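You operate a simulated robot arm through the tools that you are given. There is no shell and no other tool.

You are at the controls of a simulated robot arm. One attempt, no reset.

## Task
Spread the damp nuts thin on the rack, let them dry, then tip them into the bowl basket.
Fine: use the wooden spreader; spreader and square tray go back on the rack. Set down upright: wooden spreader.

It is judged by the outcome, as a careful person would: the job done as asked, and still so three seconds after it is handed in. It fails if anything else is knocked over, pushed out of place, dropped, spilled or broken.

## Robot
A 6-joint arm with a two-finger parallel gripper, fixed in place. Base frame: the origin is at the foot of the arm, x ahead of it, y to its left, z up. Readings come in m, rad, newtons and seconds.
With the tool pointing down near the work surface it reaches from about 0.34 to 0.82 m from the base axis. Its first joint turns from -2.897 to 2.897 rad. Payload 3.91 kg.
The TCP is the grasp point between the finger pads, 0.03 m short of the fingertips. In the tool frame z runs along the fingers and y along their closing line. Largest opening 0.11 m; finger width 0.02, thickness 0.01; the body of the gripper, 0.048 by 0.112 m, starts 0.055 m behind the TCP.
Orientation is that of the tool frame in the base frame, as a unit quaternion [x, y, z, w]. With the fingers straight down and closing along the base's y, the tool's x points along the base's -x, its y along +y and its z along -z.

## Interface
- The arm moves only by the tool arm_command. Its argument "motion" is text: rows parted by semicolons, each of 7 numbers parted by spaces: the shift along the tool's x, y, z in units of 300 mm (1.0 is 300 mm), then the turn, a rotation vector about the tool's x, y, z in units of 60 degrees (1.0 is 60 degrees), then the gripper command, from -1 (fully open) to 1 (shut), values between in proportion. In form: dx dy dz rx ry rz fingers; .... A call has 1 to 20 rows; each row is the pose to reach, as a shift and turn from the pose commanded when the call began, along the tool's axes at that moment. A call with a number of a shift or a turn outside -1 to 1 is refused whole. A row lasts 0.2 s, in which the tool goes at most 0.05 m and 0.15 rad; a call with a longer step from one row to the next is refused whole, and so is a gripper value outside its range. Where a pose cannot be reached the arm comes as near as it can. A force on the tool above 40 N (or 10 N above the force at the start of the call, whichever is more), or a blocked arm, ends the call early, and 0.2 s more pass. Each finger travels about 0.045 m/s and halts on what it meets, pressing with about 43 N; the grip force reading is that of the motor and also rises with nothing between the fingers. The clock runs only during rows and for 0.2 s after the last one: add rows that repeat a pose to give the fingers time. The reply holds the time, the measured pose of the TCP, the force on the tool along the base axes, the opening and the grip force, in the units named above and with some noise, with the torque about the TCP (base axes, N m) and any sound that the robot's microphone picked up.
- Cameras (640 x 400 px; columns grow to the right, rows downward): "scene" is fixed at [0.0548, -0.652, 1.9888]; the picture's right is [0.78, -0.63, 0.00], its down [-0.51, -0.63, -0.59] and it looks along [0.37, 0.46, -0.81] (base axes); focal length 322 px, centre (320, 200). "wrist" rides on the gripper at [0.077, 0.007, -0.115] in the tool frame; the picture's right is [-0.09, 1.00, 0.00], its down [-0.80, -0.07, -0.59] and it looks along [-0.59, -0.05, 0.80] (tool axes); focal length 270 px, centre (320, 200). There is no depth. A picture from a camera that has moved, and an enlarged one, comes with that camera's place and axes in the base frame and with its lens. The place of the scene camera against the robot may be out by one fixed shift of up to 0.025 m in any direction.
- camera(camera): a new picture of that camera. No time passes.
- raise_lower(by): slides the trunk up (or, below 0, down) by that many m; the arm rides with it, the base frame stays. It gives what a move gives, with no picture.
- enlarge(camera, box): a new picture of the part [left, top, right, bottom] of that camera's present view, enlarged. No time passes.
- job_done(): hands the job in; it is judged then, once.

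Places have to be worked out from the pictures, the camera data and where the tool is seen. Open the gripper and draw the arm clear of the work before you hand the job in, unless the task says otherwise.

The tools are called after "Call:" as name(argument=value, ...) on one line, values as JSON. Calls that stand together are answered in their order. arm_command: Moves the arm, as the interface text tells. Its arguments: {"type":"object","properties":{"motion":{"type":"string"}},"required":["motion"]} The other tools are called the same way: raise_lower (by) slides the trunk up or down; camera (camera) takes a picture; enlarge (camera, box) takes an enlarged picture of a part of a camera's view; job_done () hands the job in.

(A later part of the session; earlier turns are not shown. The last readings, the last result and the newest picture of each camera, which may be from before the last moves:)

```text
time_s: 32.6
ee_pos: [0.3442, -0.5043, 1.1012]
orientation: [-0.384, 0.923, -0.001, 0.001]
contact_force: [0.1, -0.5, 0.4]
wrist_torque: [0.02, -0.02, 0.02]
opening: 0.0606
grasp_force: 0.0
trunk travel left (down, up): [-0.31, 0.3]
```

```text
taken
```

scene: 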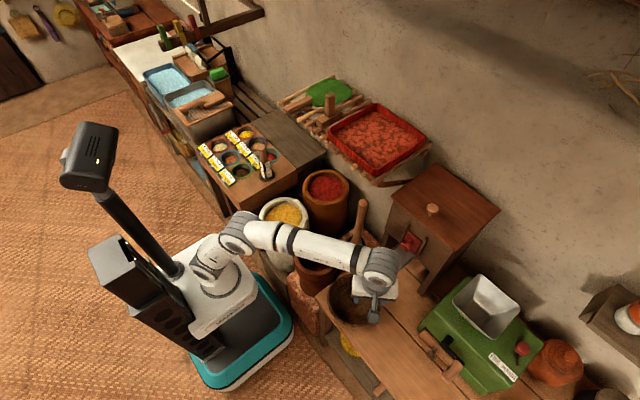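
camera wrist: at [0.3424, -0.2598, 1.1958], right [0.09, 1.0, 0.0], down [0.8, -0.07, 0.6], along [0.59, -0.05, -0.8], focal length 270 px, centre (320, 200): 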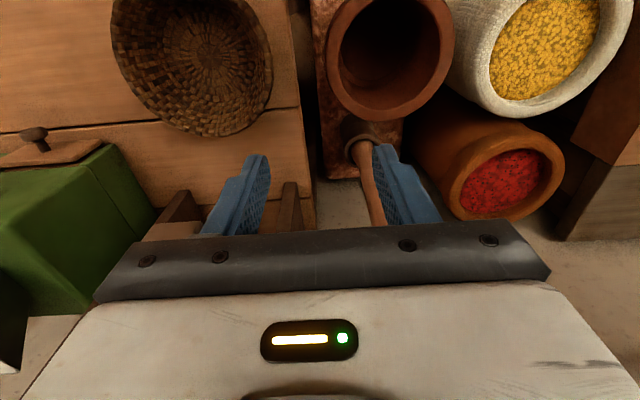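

The yaw is reachable. I rehearse the tilt about the tray's diagonal to 80° with the TCP held in place.

Call:
arm_command(motion="0 0 0 0.094 -0.094 0 -0.1; 0 0 0 0.188 -0.188 0 -0.1; 0 0 0 0.282 -0.282 0 -0.1; 0 0 0 0.376 -0.376 0 -0.1; 0 0 0 0.47 -0.47 0 -0.1; 0 0 0 0.564 -0.564 0 -0.1; 0 0 0 0.658 -0.658 0 -0.1; 0 0 0 0.752 -0.752 0 -0.1; 0 0 0 0.846 -0.846 0 -0.1; 0 0 0 0.94 -0.94 0 -0.1; 0 0 0 0.94 -0.94 0 -0.1")

Call:
camera(camera="scene")

```text
time_s: 35.0
ee_pos: [0.3457, -0.5036, 1.1013]
orientation: [-0.293, 0.708, -0.247, 0.594]
contact_force: [0.1, -0.5, 0.0]
wrist_torque: [0.05, -0.01, -0.01]
opening: 0.0604
grasp_force: 0.1
trunk travel left (down, up): [-0.31, 0.3]
```

```text
taken
```

scene: 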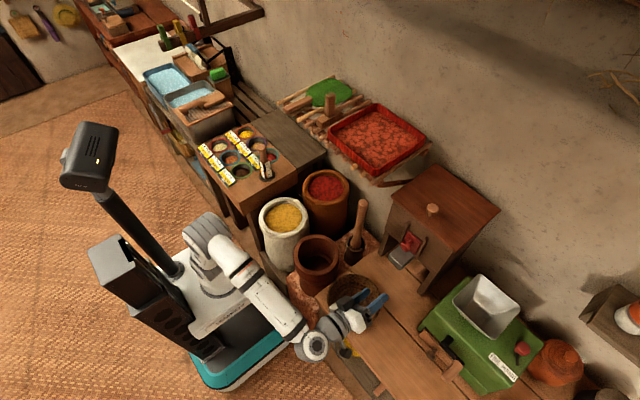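

Fully reachable. I rehearse the remaining tilt to about 115°.

Call:
arm_command(motion="0 0 0 0.094 -0.094 0 -0.1; 0 0 0 0.188 -0.188 0 -0.1; 0 0 0 0.282 -0.282 0 -0.1; 0 0 0 0.376 -0.376 0 -0.1; 0 0 0 0.41 -0.41 0 -0.1; 0 0 0 0.41 -0.41 0 -0.1")

Call:
camera(camera="scene")

Call:
enlarge(camera="scene", box=[290, 60, 450, 180])

```text
time_s: 36.4
ee_pos: [0.3414, -0.5157, 1.1203]
orientation: [-0.205, 0.5, -0.319, 0.779]
contact_force: [0.5, 0.2, -0.3]
wrist_torque: [0.04, 0.04, 0.02]
opening: 0.0604
grasp_force: 0.0
out of reach, approached as far as the arm can: row 4, 5, 6
trunk travel left (down, up): [-0.31, 0.3]
```

```text
taken
```

scene: 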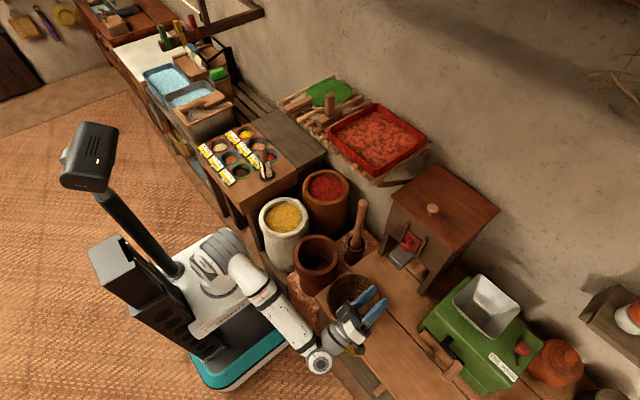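

```text
3.33 times, centred on (370, 120) of scene
camera zoom: at [0.0548, -0.652, 1.9888], right [0.78, -0.63, 0.0], down [-0.51, -0.63, -0.59], along [0.37, 0.46, -0.81], focal length 1072 px, centre (153, 467)
```

zoom: 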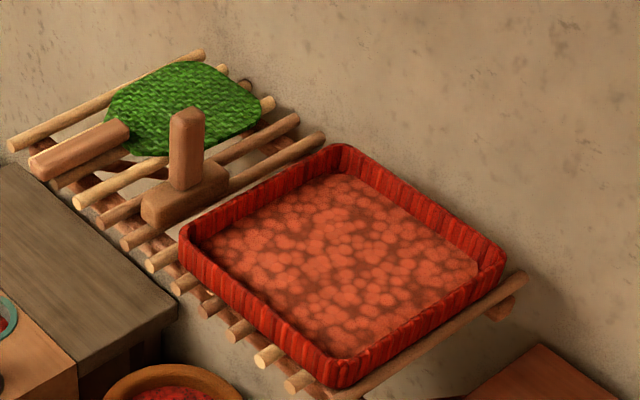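

The nuts look light orange now. Tilt near 115° is attainable with slight repositioning. I undo the tilt in two calls.

Call:
arm_command(motion="0 0 0 -0.094 0.094 0 -0.1; 0 0 0 -0.188 0.188 0 -0.1; 0 0 0 -0.282 0.282 0 -0.1; 0 0 0 -0.376 0.376 0 -0.1; 0 0 0 -0.47 0.47 0 -0.1; 0 0 0 -0.564 0.564 0 -0.1; 0 0 0 -0.658 0.658 0 -0.1; 0 0 0 -0.707 0.707 0 -0.1; 0 0 0 -0.707 0.707 0 -0.1")

Call:
arm_command(motion="0 0 0 -0.094 0.094 0 -0.1; 0 0 0 -0.188 0.188 0 -0.1; 0 0 0 -0.282 0.282 0 -0.1; 0 0 0 -0.376 0.376 0 -0.1; 0 0 0 -0.47 0.47 0 -0.1; 0 0 0 -0.564 0.564 0 -0.1; 0 0 0 -0.648 0.648 0 -0.1; 0 0 0 -0.648 0.648 0 -0.1")

Call:
camera(camera="scene")

```text
time_s: 38.4
ee_pos: [0.3414, -0.5169, 1.121]
orientation: [-0.34, 0.821, -0.176, 0.423]
contact_force: [-0.3, -0.1, -0.4]
wrist_torque: [-0.02, 0.0, 0.0]
opening: 0.0606
grasp_force: 0.0
trunk travel left (down, up): [-0.31, 0.3]
```

```text
time_s: 40.2
ee_pos: [0.3428, -0.5165, 1.1211]
orientation: [-0.382, 0.924, 0.001, -0.002]
contact_force: [0.0, -0.5, -0.6]
wrist_torque: [0.0, 0.03, -0.01]
opening: 0.0606
grasp_force: 0.1
trunk travel left (down, up): [-0.31, 0.3]
```

```text
taken
```

scene: 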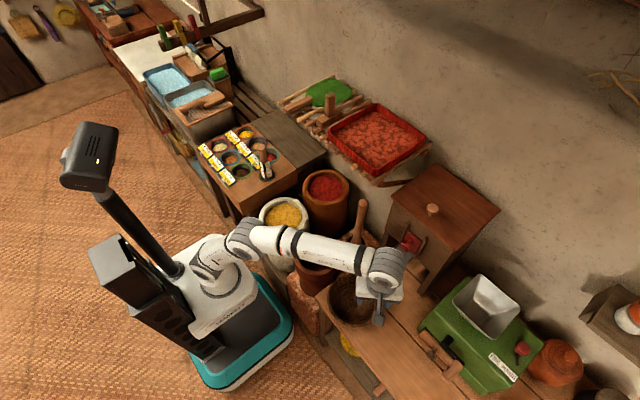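

Keeping the pouring corner over the bowl would push a right-wall grip into the cabinet, so I switch plans: grip the tray's near wall (tool yaw +90° at the rack) and tip its inner-right corner down, pivoting over the mortar side. I rehearse that path too, first moving to its start at (0.319, −0.191).

Call:
arm_command(motion="-0.1 0.12 0 0 0 0.02 -0.1; -0.2 0.24 0 0 0 0.04 -0.1; -0.3 0.36 0 0 0 0.06 -0.1; -0.4 0.48 0.05 0 0 0.083 -0.1; -0.5 0.6 0.15 0 0 0.083 -0.1; -0.61 0.71 0.25 0 0 0.083 -0.1; -0.69 0.8 0.36 0 0 0.083 -0.1; -0.712 0.825 0.4 0 0 0.083 -0.1; -0.712 0.825 0.4 0 0 0.083 -0.1")

Call:
camera(camera="scene")

Call:
enlarge(camera="scene", box=[290, 60, 450, 180])

```text
refused: row 5 steps farther than a row can; nothing moved
```

```text
taken
```

scene: 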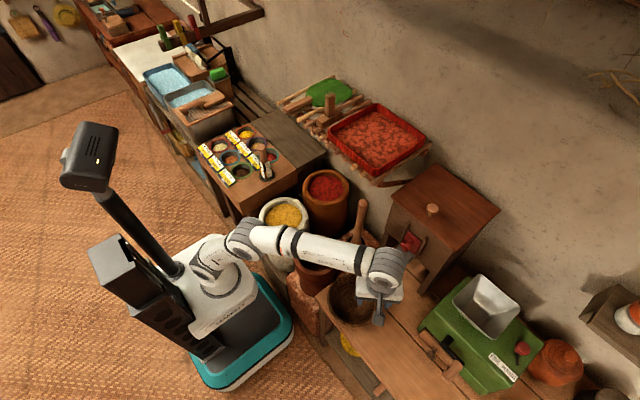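

```text
3.33 times, centred on (370, 120) of scene
camera zoom: at [0.0548, -0.652, 1.9888], right [0.78, -0.63, 0.0], down [-0.51, -0.63, -0.59], along [0.37, 0.46, -0.81], focal length 1072 px, centre (153, 467)
```

zoom: 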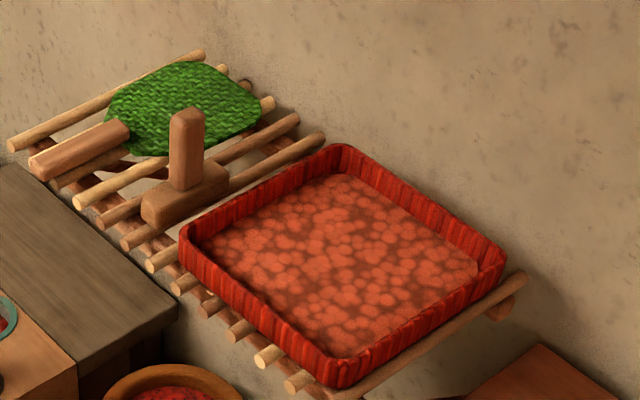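

A row was too long; I resend with smaller steps.

Call:
arm_command(motion="-0.09 0.11 0 0 0 0.02 -0.1; -0.18 0.22 0 0 0 0.04 -0.1; -0.27 0.33 0.02 0 0 0.06 -0.1; -0.36 0.43 0.08 0 0 0.083 -0.1; -0.45 0.53 0.15 0 0 0.083 -0.1; -0.54 0.63 0.22 0 0 0.083 -0.1; -0.63 0.73 0.3 0 0 0.083 -0.1; -0.7 0.81 0.38 0 0 0.083 -0.1; -0.712 0.825 0.4 0 0 0.083 -0.1; -0.712 0.825 0.4 0 0 0.083 -0.1")

Call:
camera(camera="scene")

```text
time_s: 42.4
ee_pos: [0.319, -0.1922, 1.0]
orientation: [-0.342, 0.94, 0.001, -0.002]
contact_force: [0.1, -0.8, -0.5]
wrist_torque: [0.0, 0.01, 0.02]
opening: 0.0604
grasp_force: 0.0
trunk travel left (down, up): [-0.31, 0.3]
```

```text
taken
```

scene: 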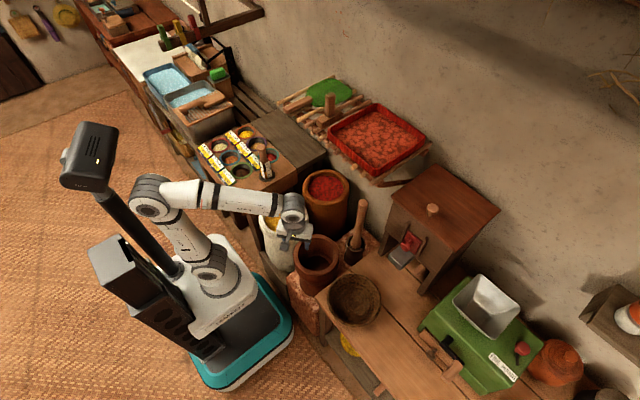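

Reached. I rehearse the coordinated tilt keeping the (imagined) pouring corner over the bowl.

Call:
arm_command(motion="0.005 -0.005 0 -0.094 -0.094 0 -0.1; 0.021 -0.021 0 -0.189 -0.189 0 -0.1; 0.046 -0.046 0.02 -0.283 -0.283 0 -0.1; 0.072 -0.072 0.037 -0.354 -0.354 0 -0.1; 0.114 -0.114 -0.051 -0.448 -0.448 0 -0.1; 0.164 -0.164 -0.13 -0.542 -0.542 0 -0.1; 0.221 -0.221 -0.198 -0.636 -0.636 0 -0.1; 0.285 -0.285 -0.254 -0.731 -0.731 0 -0.1; 0.353 -0.353 -0.298 -0.825 -0.825 0 -0.1; 0.426 -0.426 -0.327 -0.919 -0.919 0 -0.1; 0.481 -0.481 -0.339 -0.99 -0.99 0 -0.1; 0.481 -0.481 -0.339 -0.99 -0.99 0 -0.1")

Call:
camera(camera="scene")

Call:
camera(camera="wrist")

```text
time_s: 45.0
ee_pos: [0.3461, -0.2449, 0.9305]
orientation: [-0.251, 0.715, 0.588, 0.283]
contact_force: [1.0, 0.1, 0.2]
wrist_torque: [0.02, 0.01, 0.0]
opening: 0.0606
grasp_force: 0.1
out of reach, approached as far as the arm can: row 7, 8, 9, 10, 11, 12
trunk travel left (down, up): [-0.31, 0.3]
```

```text
taken
```

scene: 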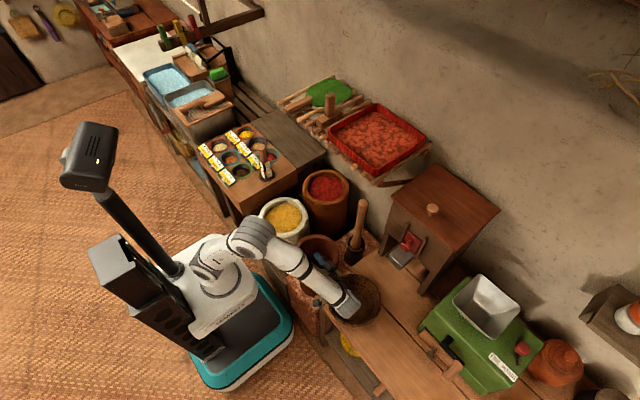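

```text
taken
camera wrist: at [0.2747, -0.3574, 0.8986], right [-0.62, 0.19, 0.76], down [0.56, -0.58, 0.6], along [0.55, 0.8, 0.26], focal length 270 px, centre (320, 200)
```

wrist: 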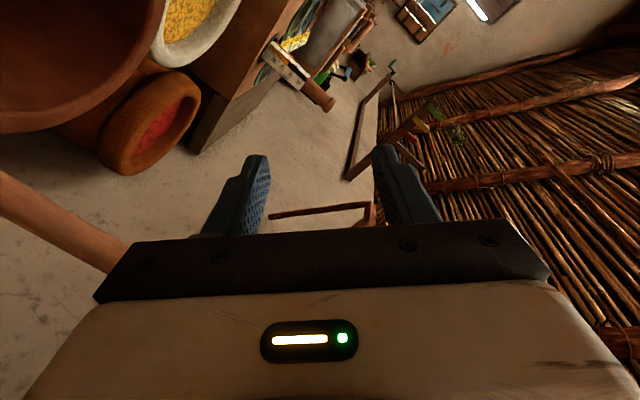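

Beyond ~46° this direction (tool pointing inward-left) is out of reach, so I'll instead tip with the tool pointing to the right-rear (tangential). First I back out: raise a little and undo the tilt.

Call:
arm_command(motion="-0.06 0.06 -0.01 0.07 0.07 0 -0.1; -0.12 0.12 -0.02 0.16 0.16 0 -0.1; -0.18 0.18 -0.03 0.25 0.25 0 -0.1; -0.234 0.234 -0.035 0.34 0.34 0 -0.1; -0.234 0.234 -0.035 0.43 0.43 0 -0.1; -0.234 0.234 -0.035 0.52 0.52 0 -0.1; -0.234 0.234 -0.035 0.61 0.61 0 -0.1; -0.234 0.234 -0.035 0.7 0.7 0 -0.1; -0.234 0.234 -0.035 0.79 0.79 0 -0.1; -0.234 0.234 -0.035 0.88 0.88 0 -0.1; -0.234 0.234 -0.035 0.96 0.96 0 -0.1; -0.234 0.234 -0.035 0.99 0.99 0 -0.1; -0.234 0.234 -0.035 0.99 0.99 0 -0.1")

Call:
camera(camera="scene")

```text
time_s: 47.8
ee_pos: [0.3403, -0.245, 1.0302]
orientation: [-0.33, 0.944, -0.021, -0.011]
contact_force: [0.2, 0.8, 0.0]
wrist_torque: [0.0, 0.0, -0.03]
opening: 0.0607
grasp_force: 0.0
trunk travel left (down, up): [-0.31, 0.3]
```

```text
taken
```

scene: 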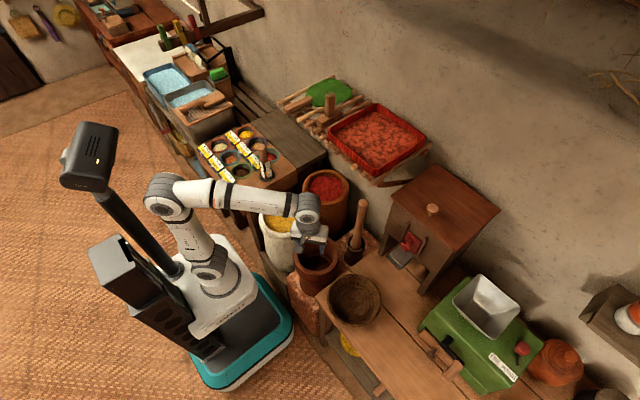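

A small residual tilt (~2.7°) remains; I correct it while moving halfway toward the new start point.

Call:
arm_command(motion="0.12 -0.07 0 -0.031 -0.033 0 -0.1; 0.25 -0.145 0 -0.031 -0.033 0 -0.1; 0.38 -0.22 0 -0.031 -0.033 0 -0.1; 0.5 -0.29 0 -0.031 -0.033 0 -0.1; 0.5 -0.29 0 -0.031 -0.033 0 -0.1")

```text
time_s: 49.0
ee_pos: [0.2772, -0.4081, 1.0402]
orientation: [-0.331, 0.944, 0.0, 0.0]
contact_force: [0.4, 0.1, 0.3]
wrist_torque: [0.01, 0.01, -0.01]
opening: 0.0603
grasp_force: 0.0
trunk travel left (down, up): [-0.31, 0.3]
```

Level now. I move to the new tipping start (0.205, −0.579) and yaw to −75° in two calls.

Call:
arm_command(motion="0.07 -0.04 0 0 0 0.12 -0.1; 0.14 -0.08 0 0 0 0.24 -0.1; 0.21 -0.12 0 0 0 0.36 -0.1; 0.28 -0.16 0 0 0 0.48 -0.1; 0.35 -0.2 0 0 0 0.6 -0.1; 0.42 -0.24 0 0 0 0.72 -0.1; 0.49 -0.28 0 0 0 0.84 -0.1; 0.543 -0.295 0 0 0 0.967 -0.1; 0.543 -0.295 0 0 0 0.967 -0.1")

Call:
arm_command(motion="0 0 0 0 0 0.12 -0.1; 0 0 0 0 0 0.24 -0.1; 0 0 0 0 0 0.36 -0.1; 0 0 0 0 0 0.48 -0.1; 0 0 0 0 0 0.6 -0.1; 0 0 0.02 0 0 0.72 -0.1; 0 0 0.04 0 0 0.84 -0.1; 0 0 0.06 0 0 0.928 -0.1; 0 0 0.06 0 0 0.928 -0.1")

Call:
camera(camera="scene")

Call:
camera(camera="wrist")

```text
time_s: 51.0
ee_pos: [0.2048, -0.5772, 1.0391]
orientation: [0.17, 0.986, 0.001, 0.0]
contact_force: [-0.4, 0.6, -0.1]
wrist_torque: [0.02, 0.0, 0.0]
opening: 0.0607
grasp_force: 0.2
trunk travel left (down, up): [-0.31, 0.3]
```

```text
time_s: 53.0
ee_pos: [0.2047, -0.5783, 1.0185]
orientation: [0.609, 0.793, 0.001, -0.001]
contact_force: [-0.6, 0.2, 0.0]
wrist_torque: [-0.01, -0.04, -0.01]
opening: 0.0607
grasp_force: 0.0
trunk travel left (down, up): [-0.31, 0.3]
```

```text
taken
```

scene: 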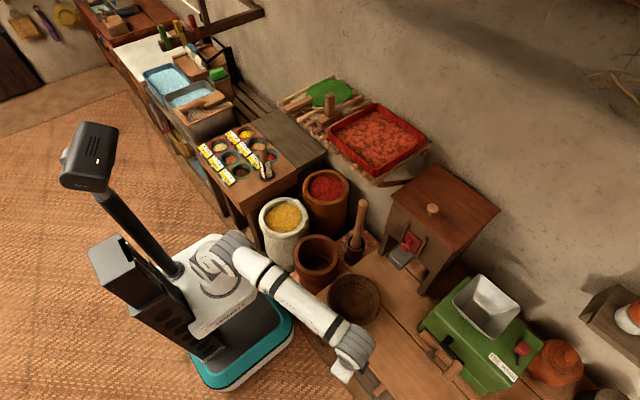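

```text
taken
camera wrist: at [0.1922, -0.502, 1.1343], right [0.99, 0.17, 0.0], down [0.14, -0.79, 0.59], along [0.1, -0.58, -0.8], focal length 270 px, centre (320, 200)
```

wrist: 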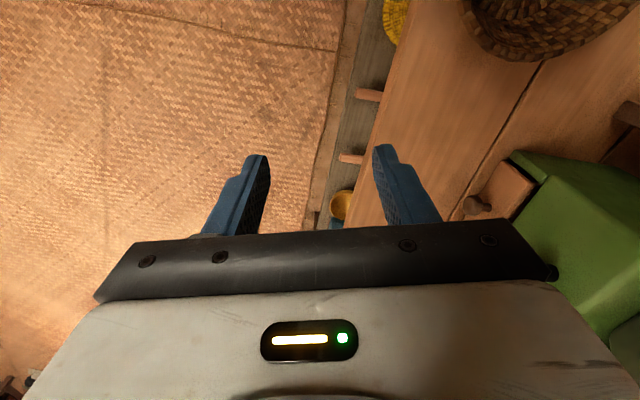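

Pose reached. I rehearse the coordinated tilt in this direction.

Call:
arm_command(motion="0.005 0.005 0.02 0.094 -0.094 0 -0.1; 0.021 0.021 0.04 0.189 -0.189 0 -0.1; 0.046 0.046 0.07 0.283 -0.283 0 -0.1; 0.072 0.072 0.09 0.354 -0.354 0 -0.1; 0.114 0.114 0.01 0.448 -0.448 0 -0.1; 0.164 0.164 -0.07 0.542 -0.542 0 -0.1; 0.221 0.221 -0.138 0.636 -0.636 0 -0.1; 0.285 0.285 -0.194 0.731 -0.731 0 -0.1; 0.353 0.353 -0.238 0.825 -0.825 0 -0.1; 0.426 0.426 -0.267 0.919 -0.919 0 -0.1; 0.481 0.481 -0.279 0.99 -0.99 0 -0.1; 0.481 0.481 -0.279 0.99 -0.99 0 -0.1")

Call:
camera(camera="scene")

```text
time_s: 55.6
ee_pos: [0.3074, -0.4007, 1.1038]
orientation: [-0.453, -0.589, 0.664, -0.088]
contact_force: [0.8, 0.7, 0.0]
wrist_torque: [0.0, 0.02, 0.02]
opening: 0.0605
grasp_force: 0.2
trunk travel left (down, up): [-0.31, 0.3]
```

```text
taken
```

scene: 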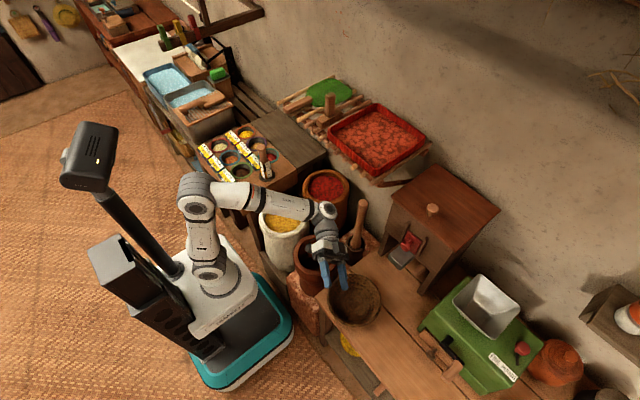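

No reach problem here. I rehearse the last part to 112°.

Call:
arm_command(motion="0.01 0.01 -0.09 0.083 -0.083 0 -0.1; 0.023 0.023 -0.18 0.165 -0.165 0 -0.1; 0.04 0.04 -0.27 0.248 -0.248 0 -0.1; 0.063 0.063 -0.357 0.33 -0.33 0 -0.1; 0.063 0.063 -0.357 0.33 -0.33 0 -0.1")

Call:
camera(camera="scene")

Call:
enlarge(camera="scene", box=[290, 60, 450, 180])

Call:
enlarge(camera="scene", box=[280, 200, 440, 320])

```text
time_s: 56.8
ee_pos: [0.3614, -0.3073, 1.0895]
orientation: [-0.34, -0.443, 0.822, -0.107]
contact_force: [0.0, -0.2, -1.2]
wrist_torque: [0.02, 0.01, -0.01]
opening: 0.0605
grasp_force: 0.0
trunk travel left (down, up): [-0.31, 0.3]
```

```text
taken
```

scene: 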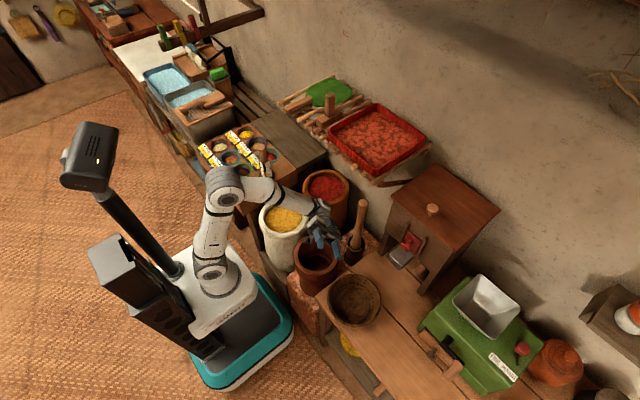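

```text
3.33 times, centred on (370, 120) of scene
camera zoom: at [0.0548, -0.652, 1.9888], right [0.78, -0.63, 0.0], down [-0.51, -0.63, -0.59], along [0.37, 0.46, -0.81], focal length 1072 px, centre (153, 467)
```

zoom: 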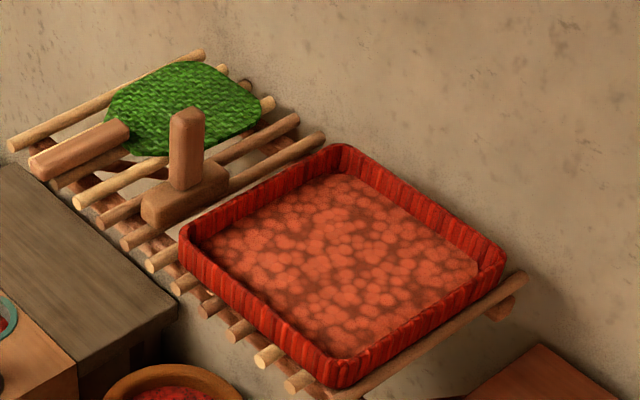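

```text
3.33 times, centred on (360, 260) of scene
camera zoom: at [0.0548, -0.652, 1.9888], right [0.78, -0.63, 0.0], down [-0.51, -0.63, -0.59], along [0.37, 0.46, -0.81], focal length 1072 px, centre (187, 0)
```

zoom: 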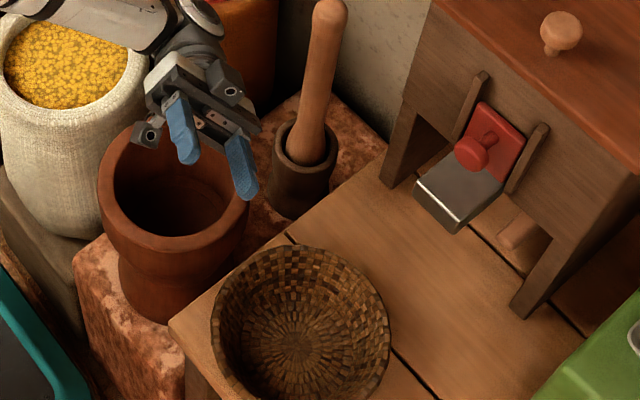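

The whole tipping path is reachable up to 112°, and the nuts' colour has been steady for over 20 s, so they are dry. I untilt in place and then return to the rack.

Call:
arm_command(motion="0 0 0 -0.094 0.094 0 -0.1; 0 0 0 -0.188 0.188 0 -0.1; 0 0 0 -0.282 0.282 0 -0.1; 0 0 0 -0.376 0.376 0 -0.1; 0 0 0 -0.47 0.47 0 -0.1; 0 0 0 -0.564 0.564 0 -0.1; 0 0 0 -0.658 0.658 0 -0.1; 0 0 0 -0.752 0.752 0 -0.1; 0 0 0 -0.846 0.846 0 -0.1; 0 0 0 -0.9 0.9 0 -0.1; 0 0 0 -0.9 0.9 0 -0.1")

Call:
arm_command(motion="0 0 0 -0.094 0.094 0 -0.1; 0 0 0 -0.188 0.188 0 -0.1; 0 0 0 -0.282 0.282 0 -0.1; 0 0 0 -0.376 0.376 0 -0.1; 0 0 0 -0.42 0.42 0 -0.1; 0 0 0 -0.42 0.42 0 -0.1")

Call:
raise_lower(by=0.3)

Call:
camera(camera="scene")

```text
time_s: 59.2
ee_pos: [0.3622, -0.3068, 1.0896]
orientation: [0.581, 0.754, -0.303, 0.04]
contact_force: [-0.6, 0.7, -0.3]
wrist_torque: [0.03, 0.0, -0.04]
opening: 0.0604
grasp_force: 0.0
trunk travel left (down, up): [-0.31, 0.3]
```

```text
time_s: 60.6
ee_pos: [0.3634, -0.3059, 1.0893]
orientation: [0.61, 0.793, 0.002, 0.0]
contact_force: [1.0, 0.1, 0.1]
wrist_torque: [0.01, 0.01, 0.01]
opening: 0.0604
grasp_force: 0.1
trunk travel left (down, up): [-0.31, 0.3]
```

```text
time_s: 63.6
ee_pos: [0.3625, -0.3067, 1.3888]
orientation: [0.609, 0.793, 0.0, -0.001]
contact_force: [-0.8, 0.4, -0.1]
wrist_torque: [0.01, -0.02, 0.03]
opening: 0.0605
grasp_force: 0.1
trunk travel left (down, up): [-0.61, 0.0]
```

```text
taken
```

scene: 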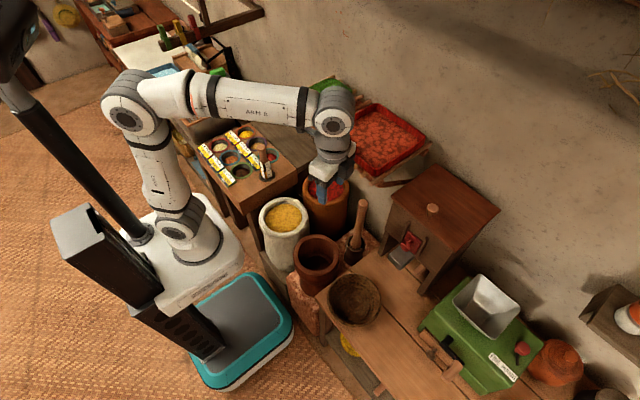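

I move above the tray's near wall with yaw −90° (fingers closing along x) for the grip.

Call:
arm_command(motion="0.05 0.13 0 0 0 0.05 -0.1; 0.1 0.26 0 0 0 0.1 -0.1; 0.15 0.39 0 0 0 0.15 -0.1; 0.2 0.52 0 0 0 0.2 -0.1; 0.25 0.65 0 0 0 0.25 -0.1; 0.29 0.76 0 0 0 0.25 -0.1; 0.308 0.807 0 0 0 0.25 -0.1; 0.308 0.807 0 0 0 0.25 -0.1")

Call:
camera(camera="wrist")

Call:
enlarge(camera="scene", box=[280, 60, 440, 180])

```text
time_s: 65.4
ee_pos: [0.5739, -0.1542, 1.388]
orientation: [0.707, 0.707, 0.001, 0.0]
contact_force: [0.4, -0.3, -0.4]
wrist_torque: [0.0, 0.02, 0.01]
opening: 0.0606
grasp_force: 0.2
trunk travel left (down, up): [-0.61, 0.0]
```

```text
taken
camera wrist: at [0.5814, -0.077, 1.5029], right [1.0, -0.09, 0.0], down [-0.07, -0.8, 0.59], along [-0.05, -0.59, -0.8], focal length 270 px, centre (320, 200)
```

wrist: 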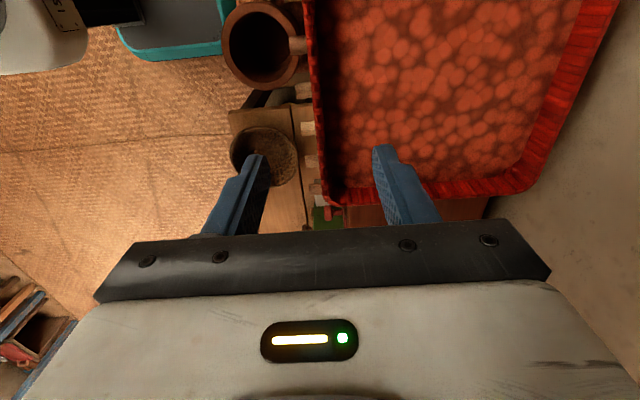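

```text
3.33 times, centred on (360, 120) of scene
camera zoom: at [0.0548, -0.652, 1.9888], right [0.78, -0.63, 0.0], down [-0.51, -0.63, -0.59], along [0.37, 0.46, -0.81], focal length 1072 px, centre (187, 467)
```

zoom: 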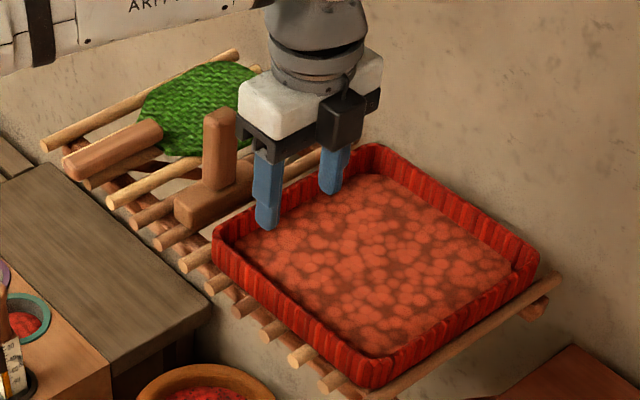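

I enlarge to measure the near wall's exact position under the fingers.

Call:
enlarge(camera="wrist", box=[260, 0, 420, 100])

Call:
enlarge(camera="wrist", box=[240, 120, 400, 220])

```text
4.00 times, centred on (340, 50) of wrist
camera zoom: at [0.5814, -0.077, 1.5029], right [1.0, -0.09, 0.0], down [-0.07, -0.8, 0.59], along [-0.05, -0.59, -0.8], focal length 1081 px, centre (240, 800)
```

zoom: 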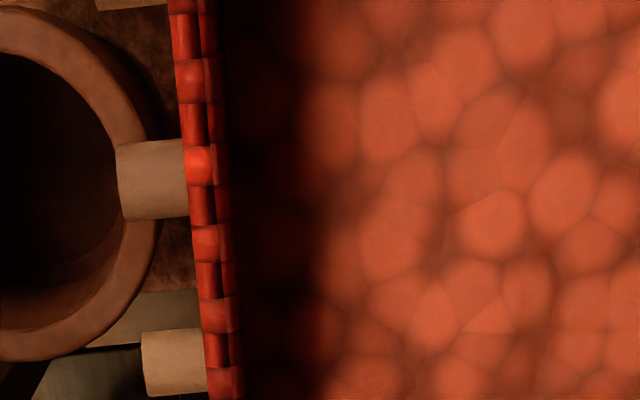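

```text
4.00 times, centred on (320, 170) of wrist
camera zoom: at [0.5814, -0.077, 1.5029], right [1.0, -0.09, 0.0], down [-0.07, -0.8, 0.59], along [-0.05, -0.59, -0.8], focal length 1081 px, centre (320, 320)
```

zoom: 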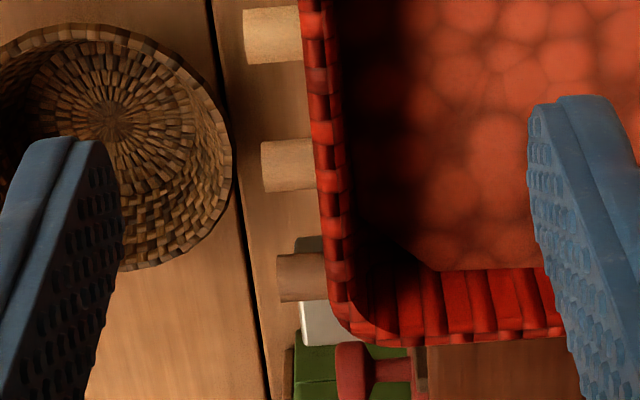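

The near wall rim spans x 0.569–0.576, centred under the gripper. I descend to TCP z≈1.266, slowing at the end.

Call:
arm_command(motion="0 0.004 0.1 0 0 0 -0.1; 0 0 0.2 0 0 0 -0.1; 0 0 0.3 0 0 0 -0.1; 0 0 0.36 0 0 0 -0.1; 0 0 0.39 0 0 0 -0.1; 0 0 0.407 0 0 0 -0.1; 0 0 0.407 0 0 0 -0.1")

Call:
camera(camera="wrist")

Call:
enlarge(camera="scene", box=[310, 90, 410, 180])

```text
time_s: 67.0
ee_pos: [0.5728, -0.1554, 1.2661]
orientation: [0.708, 0.707, 0.001, -0.001]
contact_force: [-0.3, 0.9, 0.1]
wrist_torque: [-0.02, 0.04, -0.03]
opening: 0.0606
grasp_force: 0.0
trunk travel left (down, up): [-0.61, 0.0]
```

```text
taken
camera wrist: at [0.5801, -0.0778, 1.3811], right [1.0, -0.09, 0.0], down [-0.07, -0.8, 0.59], along [-0.05, -0.59, -0.8], focal length 270 px, centre (320, 200)
```

wrist: 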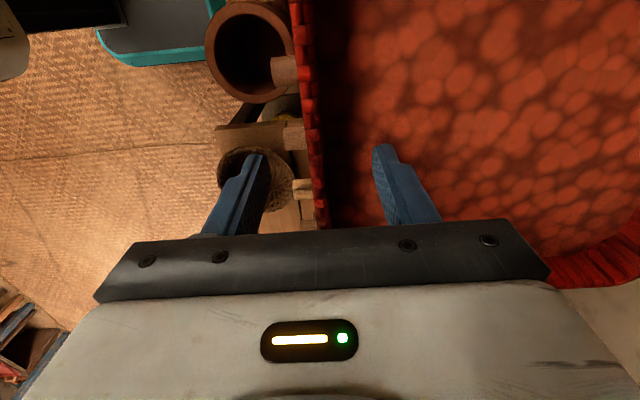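

```text
4.44 times, centred on (360, 135) of scene
camera zoom: at [0.0548, -0.652, 1.9888], right [0.78, -0.63, 0.0], down [-0.51, -0.63, -0.59], along [0.37, 0.46, -0.81], focal length 1429 px, centre (142, 489)
```

zoom: 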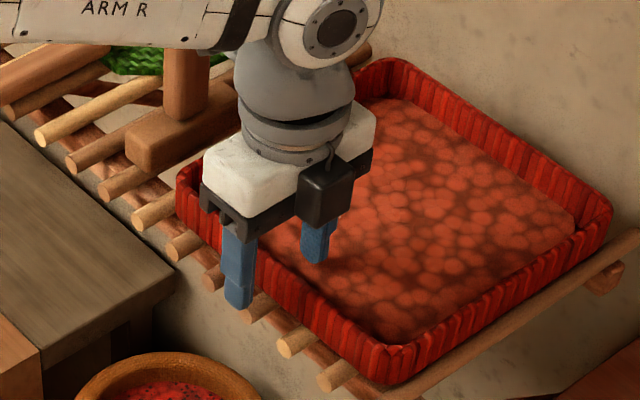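

The fingers straddle the near wall with no contact. I lower 2 mm more and close.

Call:
arm_command(motion="0 0 0.007 0 0 0 -0.1; 0 0 0.007 0 0 0 0.2; 0 0 0.007 0 0 0 0.5; 0 0 0.007 0 0 0 0.8; 0 0 0.007 0 0 0 1; 0 0 0.007 0 0 0 1; 0 0 0.007 0 0 0 1; 0 0 0.007 0 0 0 1")

Call:
camera(camera="wrist")

Call:
enlarge(camera="scene", box=[310, 90, 410, 180])

```text
time_s: 68.8
ee_pos: [0.5729, -0.1548, 1.2631]
orientation: [0.707, 0.707, 0.0, 0.0]
contact_force: [-0.1, 0.7, -0.1]
wrist_torque: [0.01, 0.03, 0.01]
opening: 0.007
grasp_force: 43.0
trunk travel left (down, up): [-0.61, 0.0]
```

```text
taken
camera wrist: at [0.5806, -0.0775, 1.379], right [1.0, -0.09, 0.0], down [-0.07, -0.8, 0.59], along [-0.05, -0.59, -0.8], focal length 270 px, centre (320, 200)
```

wrist: 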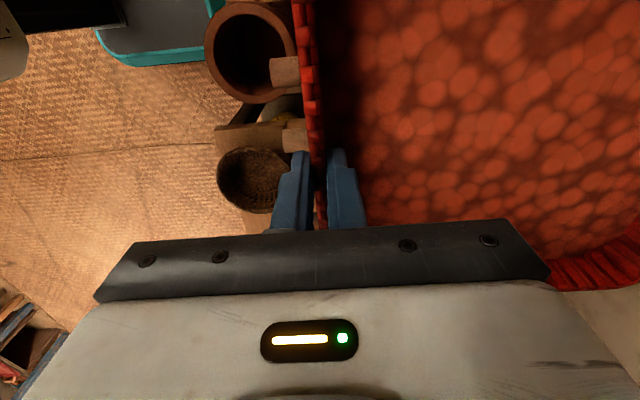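

```text
4.44 times, centred on (360, 135) of scene
camera zoom: at [0.0548, -0.652, 1.9888], right [0.78, -0.63, 0.0], down [-0.51, -0.63, -0.59], along [0.37, 0.46, -0.81], focal length 1429 px, centre (142, 489)
```

zoom: 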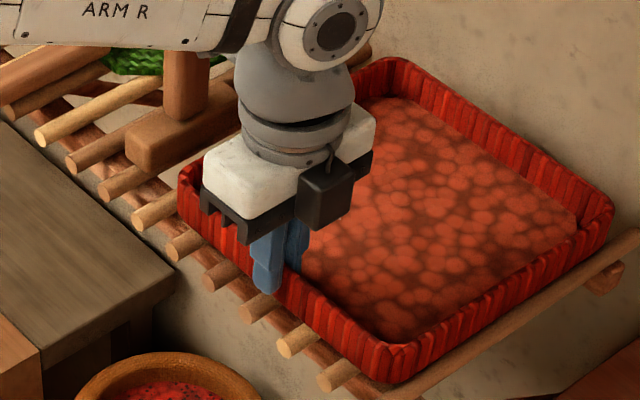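

Gripped: wall 7 mm thick between the pads. I lift slowly 3 cm and check weight, torque and whether the tray stays level.

Call:
arm_command(motion="0 0 -0.02 0 0 0 1; 0 0 -0.04 0 0 0 1; 0 0 -0.07 0 0 0 1; 0 0 -0.1 0 0 0 1; 0 0 -0.1 0 0 0 1")

Call:
enlarge(camera="scene", box=[280, 60, 440, 180])

Call:
camera(camera="wrist")

```text
time_s: 70.0
ee_pos: [0.5726, -0.1543, 1.2941]
orientation: [0.708, 0.707, 0.001, -0.001]
contact_force: [0.2, 0.2, -0.9]
wrist_torque: [-0.01, 0.04, -0.04]
opening: 0.0001
grasp_force: 37.3
trunk travel left (down, up): [-0.61, 0.0]
```

```text
3.33 times, centred on (360, 120) of scene
camera zoom: at [0.0548, -0.652, 1.9888], right [0.78, -0.63, 0.0], down [-0.51, -0.63, -0.59], along [0.37, 0.46, -0.81], focal length 1072 px, centre (187, 467)
```

zoom: 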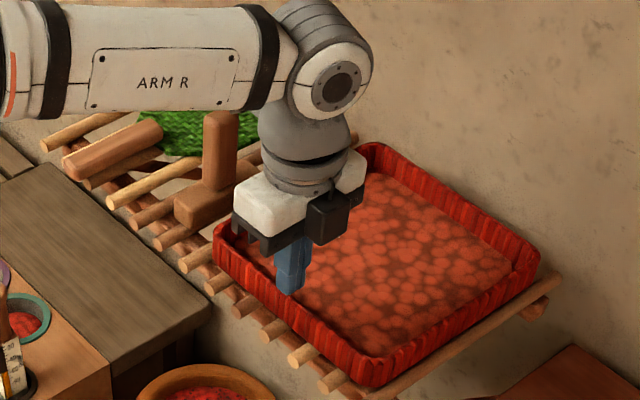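

```text
taken
camera wrist: at [0.5809, -0.0775, 1.4093], right [1.0, -0.09, 0.0], down [-0.07, -0.8, 0.59], along [-0.05, -0.59, -0.8], focal length 270 px, centre (320, 200)
```

wrist: 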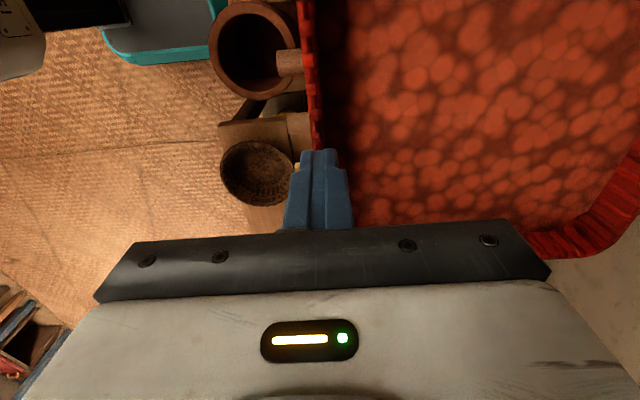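

The fingers slipped off the rim (opening 0) – the rim is evidently lower than I judged (~1.245); the tray still sits in place on the rack. I reopen and look at where the tip level is relative to the rim.

Call:
arm_command(motion="0 0 0 0 0 0 0.5; 0 0 0 0 0 0 0; 0 0 0 0 0 0 -0.1; 0 0 0 0 0 0 -0.1; 0 0 0 0 0 0 -0.1")

Call:
camera(camera="wrist")

Call:
enlarge(camera="scene", box=[310, 90, 410, 180])

Call:
enlarge(camera="wrist", box=[240, 0, 400, 100])

```text
time_s: 71.2
ee_pos: [0.5732, -0.1542, 1.2956]
orientation: [0.707, 0.707, 0.001, -0.001]
contact_force: [-0.2, -0.3, 0.0]
wrist_torque: [-0.01, 0.04, 0.01]
opening: 0.0604
grasp_force: 0.1
trunk travel left (down, up): [-0.61, 0.0]
```

```text
taken
camera wrist: at [0.5809, -0.0775, 1.409], right [1.0, -0.09, 0.0], down [-0.07, -0.8, 0.59], along [-0.05, -0.59, -0.8], focal length 270 px, centre (320, 200)
```

wrist: 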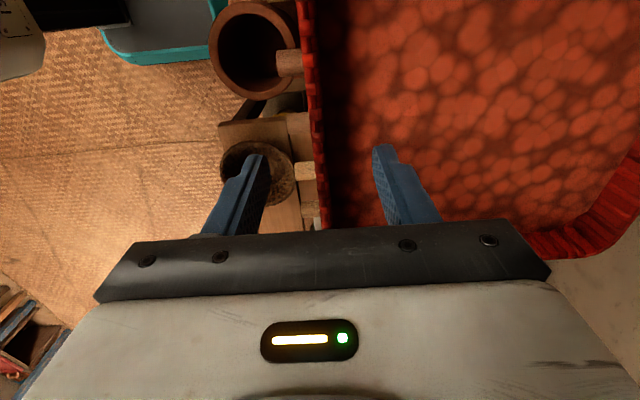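

```text
4.44 times, centred on (360, 135) of scene
camera zoom: at [0.0548, -0.652, 1.9888], right [0.78, -0.63, 0.0], down [-0.51, -0.63, -0.59], along [0.37, 0.46, -0.81], focal length 1429 px, centre (142, 489)
```

zoom: 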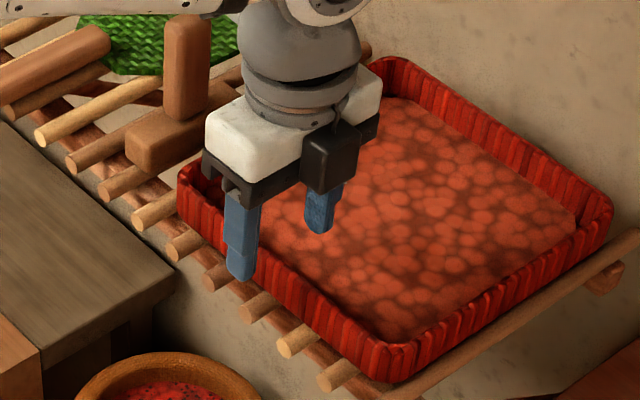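

```text
4.00 times, centred on (320, 50) of wrist
camera zoom: at [0.5809, -0.0775, 1.409], right [1.0, -0.09, 0.0], down [-0.07, -0.8, 0.59], along [-0.05, -0.59, -0.8], focal length 1081 px, centre (320, 800)
```

zoom: 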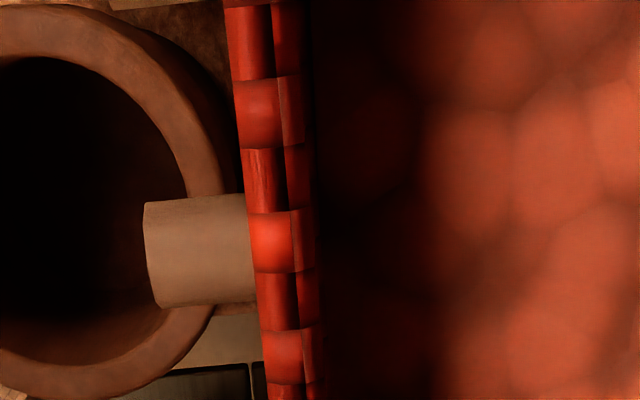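

From the weave scale between two heights the rim is at z≈1.247. I descend carefully to TCP z≈1.243, watching for contact.

Call:
arm_command(motion="0 0 0.06 0 0 0 -0.1; 0 0 0.11 0 0 0 -0.1; 0 0 0.14 0 0 0 -0.1; 0 0 0.16 0 0 0 -0.1; 0 0 0.172 0 0 0 -0.1; 0 0 0.172 0 0 0 -0.1")

Call:
camera(camera="wrist")

Call:
enlarge(camera="scene", box=[310, 90, 410, 180])

```text
time_s: 72.2
ee_pos: [0.5732, -0.1543, 1.2548]
orientation: [0.708, 0.706, 0.004, 0.008]
contact_force: [-4.3, 2.0, 16.5]
wrist_torque: [0.11, -0.37, 0.15]
opening: 0.058
grasp_force: 0.0
trunk travel left (down, up): [-0.61, 0.0]
stopped in row 5: the force on the tool passed its limit at 45 N (the readings are from after the stop); the commanded pose is now the measured one
```

```text
taken
camera wrist: at [0.5786, -0.0766, 1.3696], right [1.0, -0.09, 0.02], down [-0.08, -0.8, 0.6], along [-0.04, -0.6, -0.8], focal length 270 px, centre (320, 200)
```

wrist: 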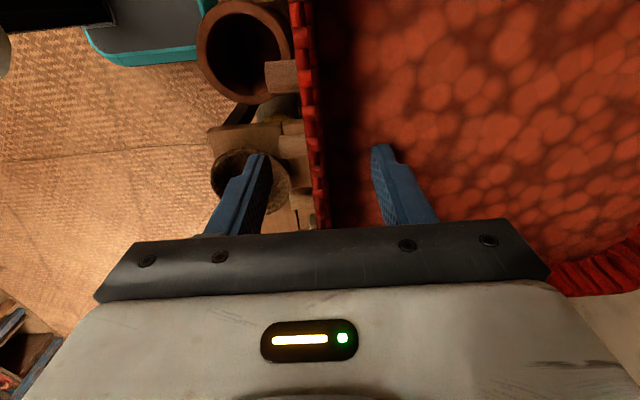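

```text
4.44 times, centred on (360, 135) of scene
camera zoom: at [0.0548, -0.652, 1.9888], right [0.78, -0.63, 0.0], down [-0.51, -0.63, -0.59], along [0.37, 0.46, -0.81], focal length 1429 px, centre (142, 489)
```

zoom: 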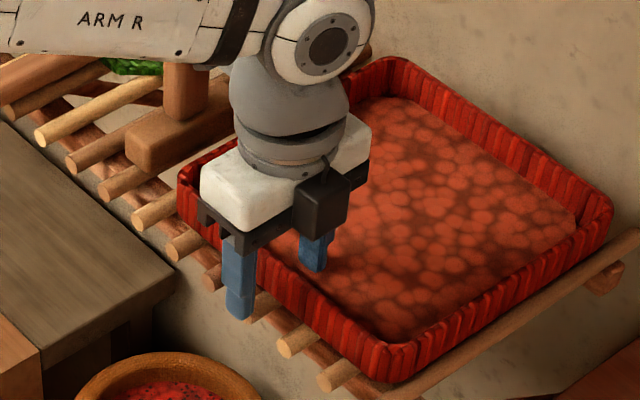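

The inner fingertip met the tray floor (z≈1.222), so TCP ≈1.255 is the deepest possible. I rise 4 mm with the small tilt corrected, then settle just above the floor.

Call:
arm_command(motion="0 0 -0.013 0.008 0.003 0 -0.1; 0 0 -0.013 0.016 0.005 0 -0.1; 0 0 -0.013 0.016 0.005 0 -0.1")

Call:
enlarge(camera="wrist", box=[240, 0, 400, 100])

Call:
enlarge(camera="scene", box=[340, 120, 400, 170])

```text
time_s: 73.0
ee_pos: [0.5736, -0.1552, 1.256]
orientation: [0.708, 0.707, 0.0, -0.002]
contact_force: [-1.9, 0.9, 0.3]
wrist_torque: [-0.04, -0.05, -0.03]
opening: 0.0597
grasp_force: 0.1
trunk travel left (down, up): [-0.61, 0.0]
```

```text
4.00 times, centred on (320, 50) of wrist
camera zoom: at [0.5821, -0.0779, 1.3709], right [1.0, -0.09, 0.0], down [-0.07, -0.8, 0.59], along [-0.06, -0.59, -0.81], focal length 1081 px, centre (320, 800)
```

zoom: 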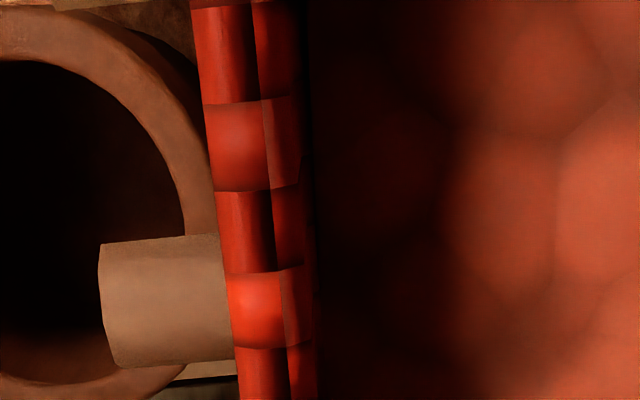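

```text
8.00 times, centred on (370, 145) of scene
camera zoom: at [0.0548, -0.652, 1.9888], right [0.78, -0.63, 0.0], down [-0.51, -0.63, -0.59], along [0.37, 0.46, -0.81], focal length 2573 px, centre (-80, 640)
```

zoom: 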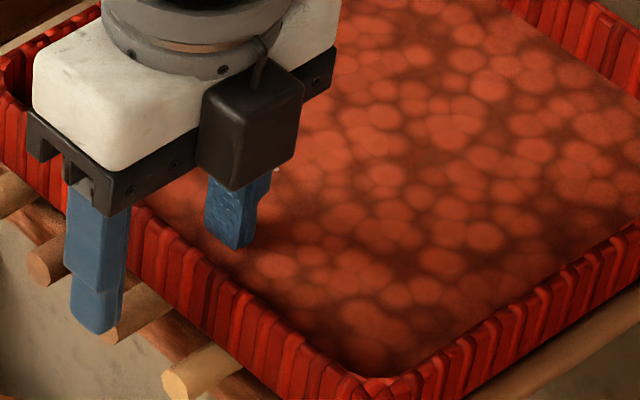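

The tip is now just above the floor, as deep as it can go. I close on the wall here and then lift only a few millimetres while watching force and torque.

Call:
arm_command(motion="0 0 0 0 0 0 0.3; 0 0 0 0 0 0 0.7; 0 0 0 0 0 0 1; 0 0 0 0 0 0 1; 0 0 0 0 0 0 1; 0 0 0 0 0 0 1; 0 0 0 0 0 0 1")

Call:
arm_command(motion="0 0 -0.005 0 0 0 1; 0 0 -0.01 0 0 0 1; 0 0 -0.01 0 0 0 1")

Call:
camera(camera="wrist")

```text
time_s: 74.6
ee_pos: [0.5755, -0.1548, 1.2572]
orientation: [0.708, 0.707, -0.001, -0.002]
contact_force: [0.3, -0.9, 0.6]
wrist_torque: [0.06, -0.05, 0.06]
opening: 0.0077
grasp_force: 43.3
trunk travel left (down, up): [-0.61, 0.0]
```

```text
time_s: 75.4
ee_pos: [0.5752, -0.1553, 1.2591]
orientation: [0.708, 0.707, 0.0, -0.001]
contact_force: [-0.9, -0.2, -2.2]
wrist_torque: [0.04, 0.19, 0.0]
opening: 0.0076
grasp_force: 43.1
trunk travel left (down, up): [-0.61, 0.0]
```

```text
taken
camera wrist: at [0.5828, -0.0777, 1.374], right [1.0, -0.09, 0.0], down [-0.07, -0.8, 0.59], along [-0.05, -0.59, -0.81], focal length 270 px, centre (320, 200)
```

wrist: 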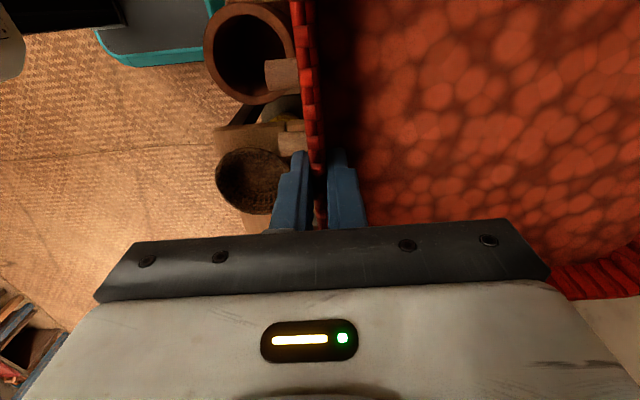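

It holds; the load is building (−2.2 N, 0.19 N·m). I lift another 6 mm slowly.

Call:
arm_command(motion="0 0 -0.005 0 0 0 1; 0 0 -0.01 0 0 0 1; 0 0 -0.015 0 0 0 1; 0 0 -0.02 0 0 0 1; 0 0 -0.02 0 0 0 1")

Call:
enlarge(camera="scene", box=[310, 90, 450, 190])

```text
time_s: 76.6
ee_pos: [0.5746, -0.1537, 1.2649]
orientation: [0.708, 0.707, 0.001, -0.001]
contact_force: [0.5, 0.2, -1.2]
wrist_torque: [0.04, 0.17, -0.03]
opening: 0.0077
grasp_force: 43.3
trunk travel left (down, up): [-0.61, 0.0]
```

```text
4.00 times, centred on (380, 140) of scene
camera zoom: at [0.0548, -0.652, 1.9888], right [0.78, -0.63, 0.0], down [-0.51, -0.63, -0.59], along [0.37, 0.46, -0.81], focal length 1286 px, centre (80, 440)
```

zoom: 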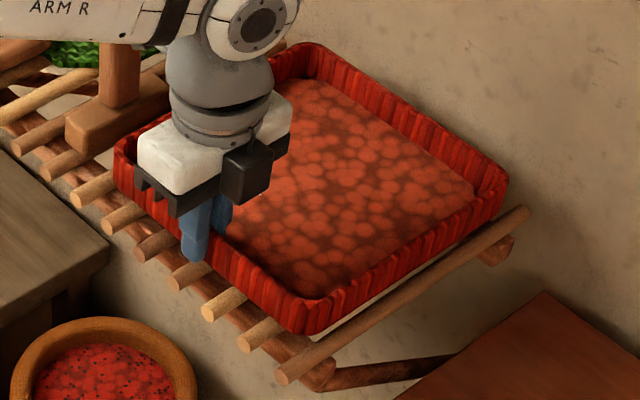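

The tray is clear of the rack (weight ≈2 N, torque 0.17 N·m steady), grip opening unchanged. I lift it a further 6 cm slowly.

Call:
arm_command(motion="0 0 -0.03 0 0 0 1; 0 0 -0.06 0 0 0 1; 0 0 -0.09 0 0 0 1; 0 0 -0.12 0 0 0 1; 0 0 -0.15 0 0 0 1; 0 0 -0.18 0 0 0 1; 0 0 -0.2 0 0 0 1; 0 0 -0.2 0 0 0 1")

Call:
enlarge(camera="scene", box=[290, 60, 450, 180])

Call:
camera(camera="wrist")

```text
time_s: 78.4
ee_pos: [0.5748, -0.1548, 1.3252]
orientation: [0.708, 0.706, 0.0, -0.001]
contact_force: [0.0, 0.0, -0.8]
wrist_torque: [0.0, 0.13, -0.01]
opening: 0.0077
grasp_force: 42.4
trunk travel left (down, up): [-0.61, 0.0]
```

```text
3.33 times, centred on (370, 120) of scene
camera zoom: at [0.0548, -0.652, 1.9888], right [0.78, -0.63, 0.0], down [-0.51, -0.63, -0.59], along [0.37, 0.46, -0.81], focal length 1072 px, centre (153, 467)
```

zoom: 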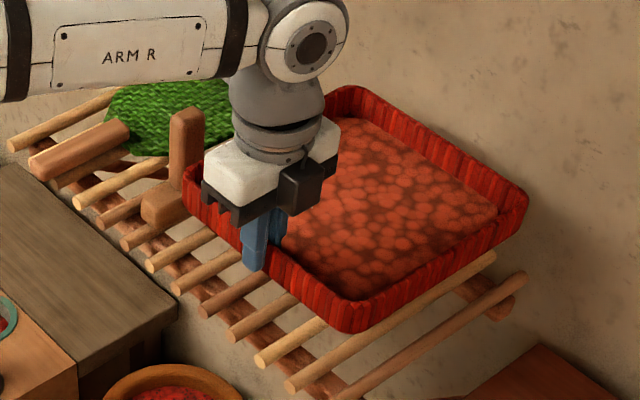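

```text
taken
camera wrist: at [0.5826, -0.078, 1.4402], right [1.0, -0.09, 0.0], down [-0.07, -0.8, 0.59], along [-0.05, -0.59, -0.81], focal length 270 px, centre (320, 200)
```

wrist: 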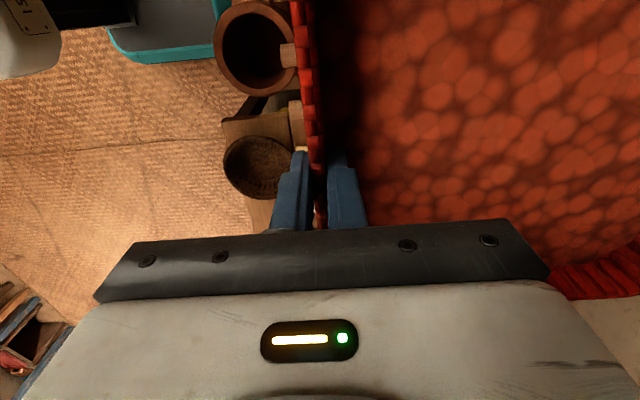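

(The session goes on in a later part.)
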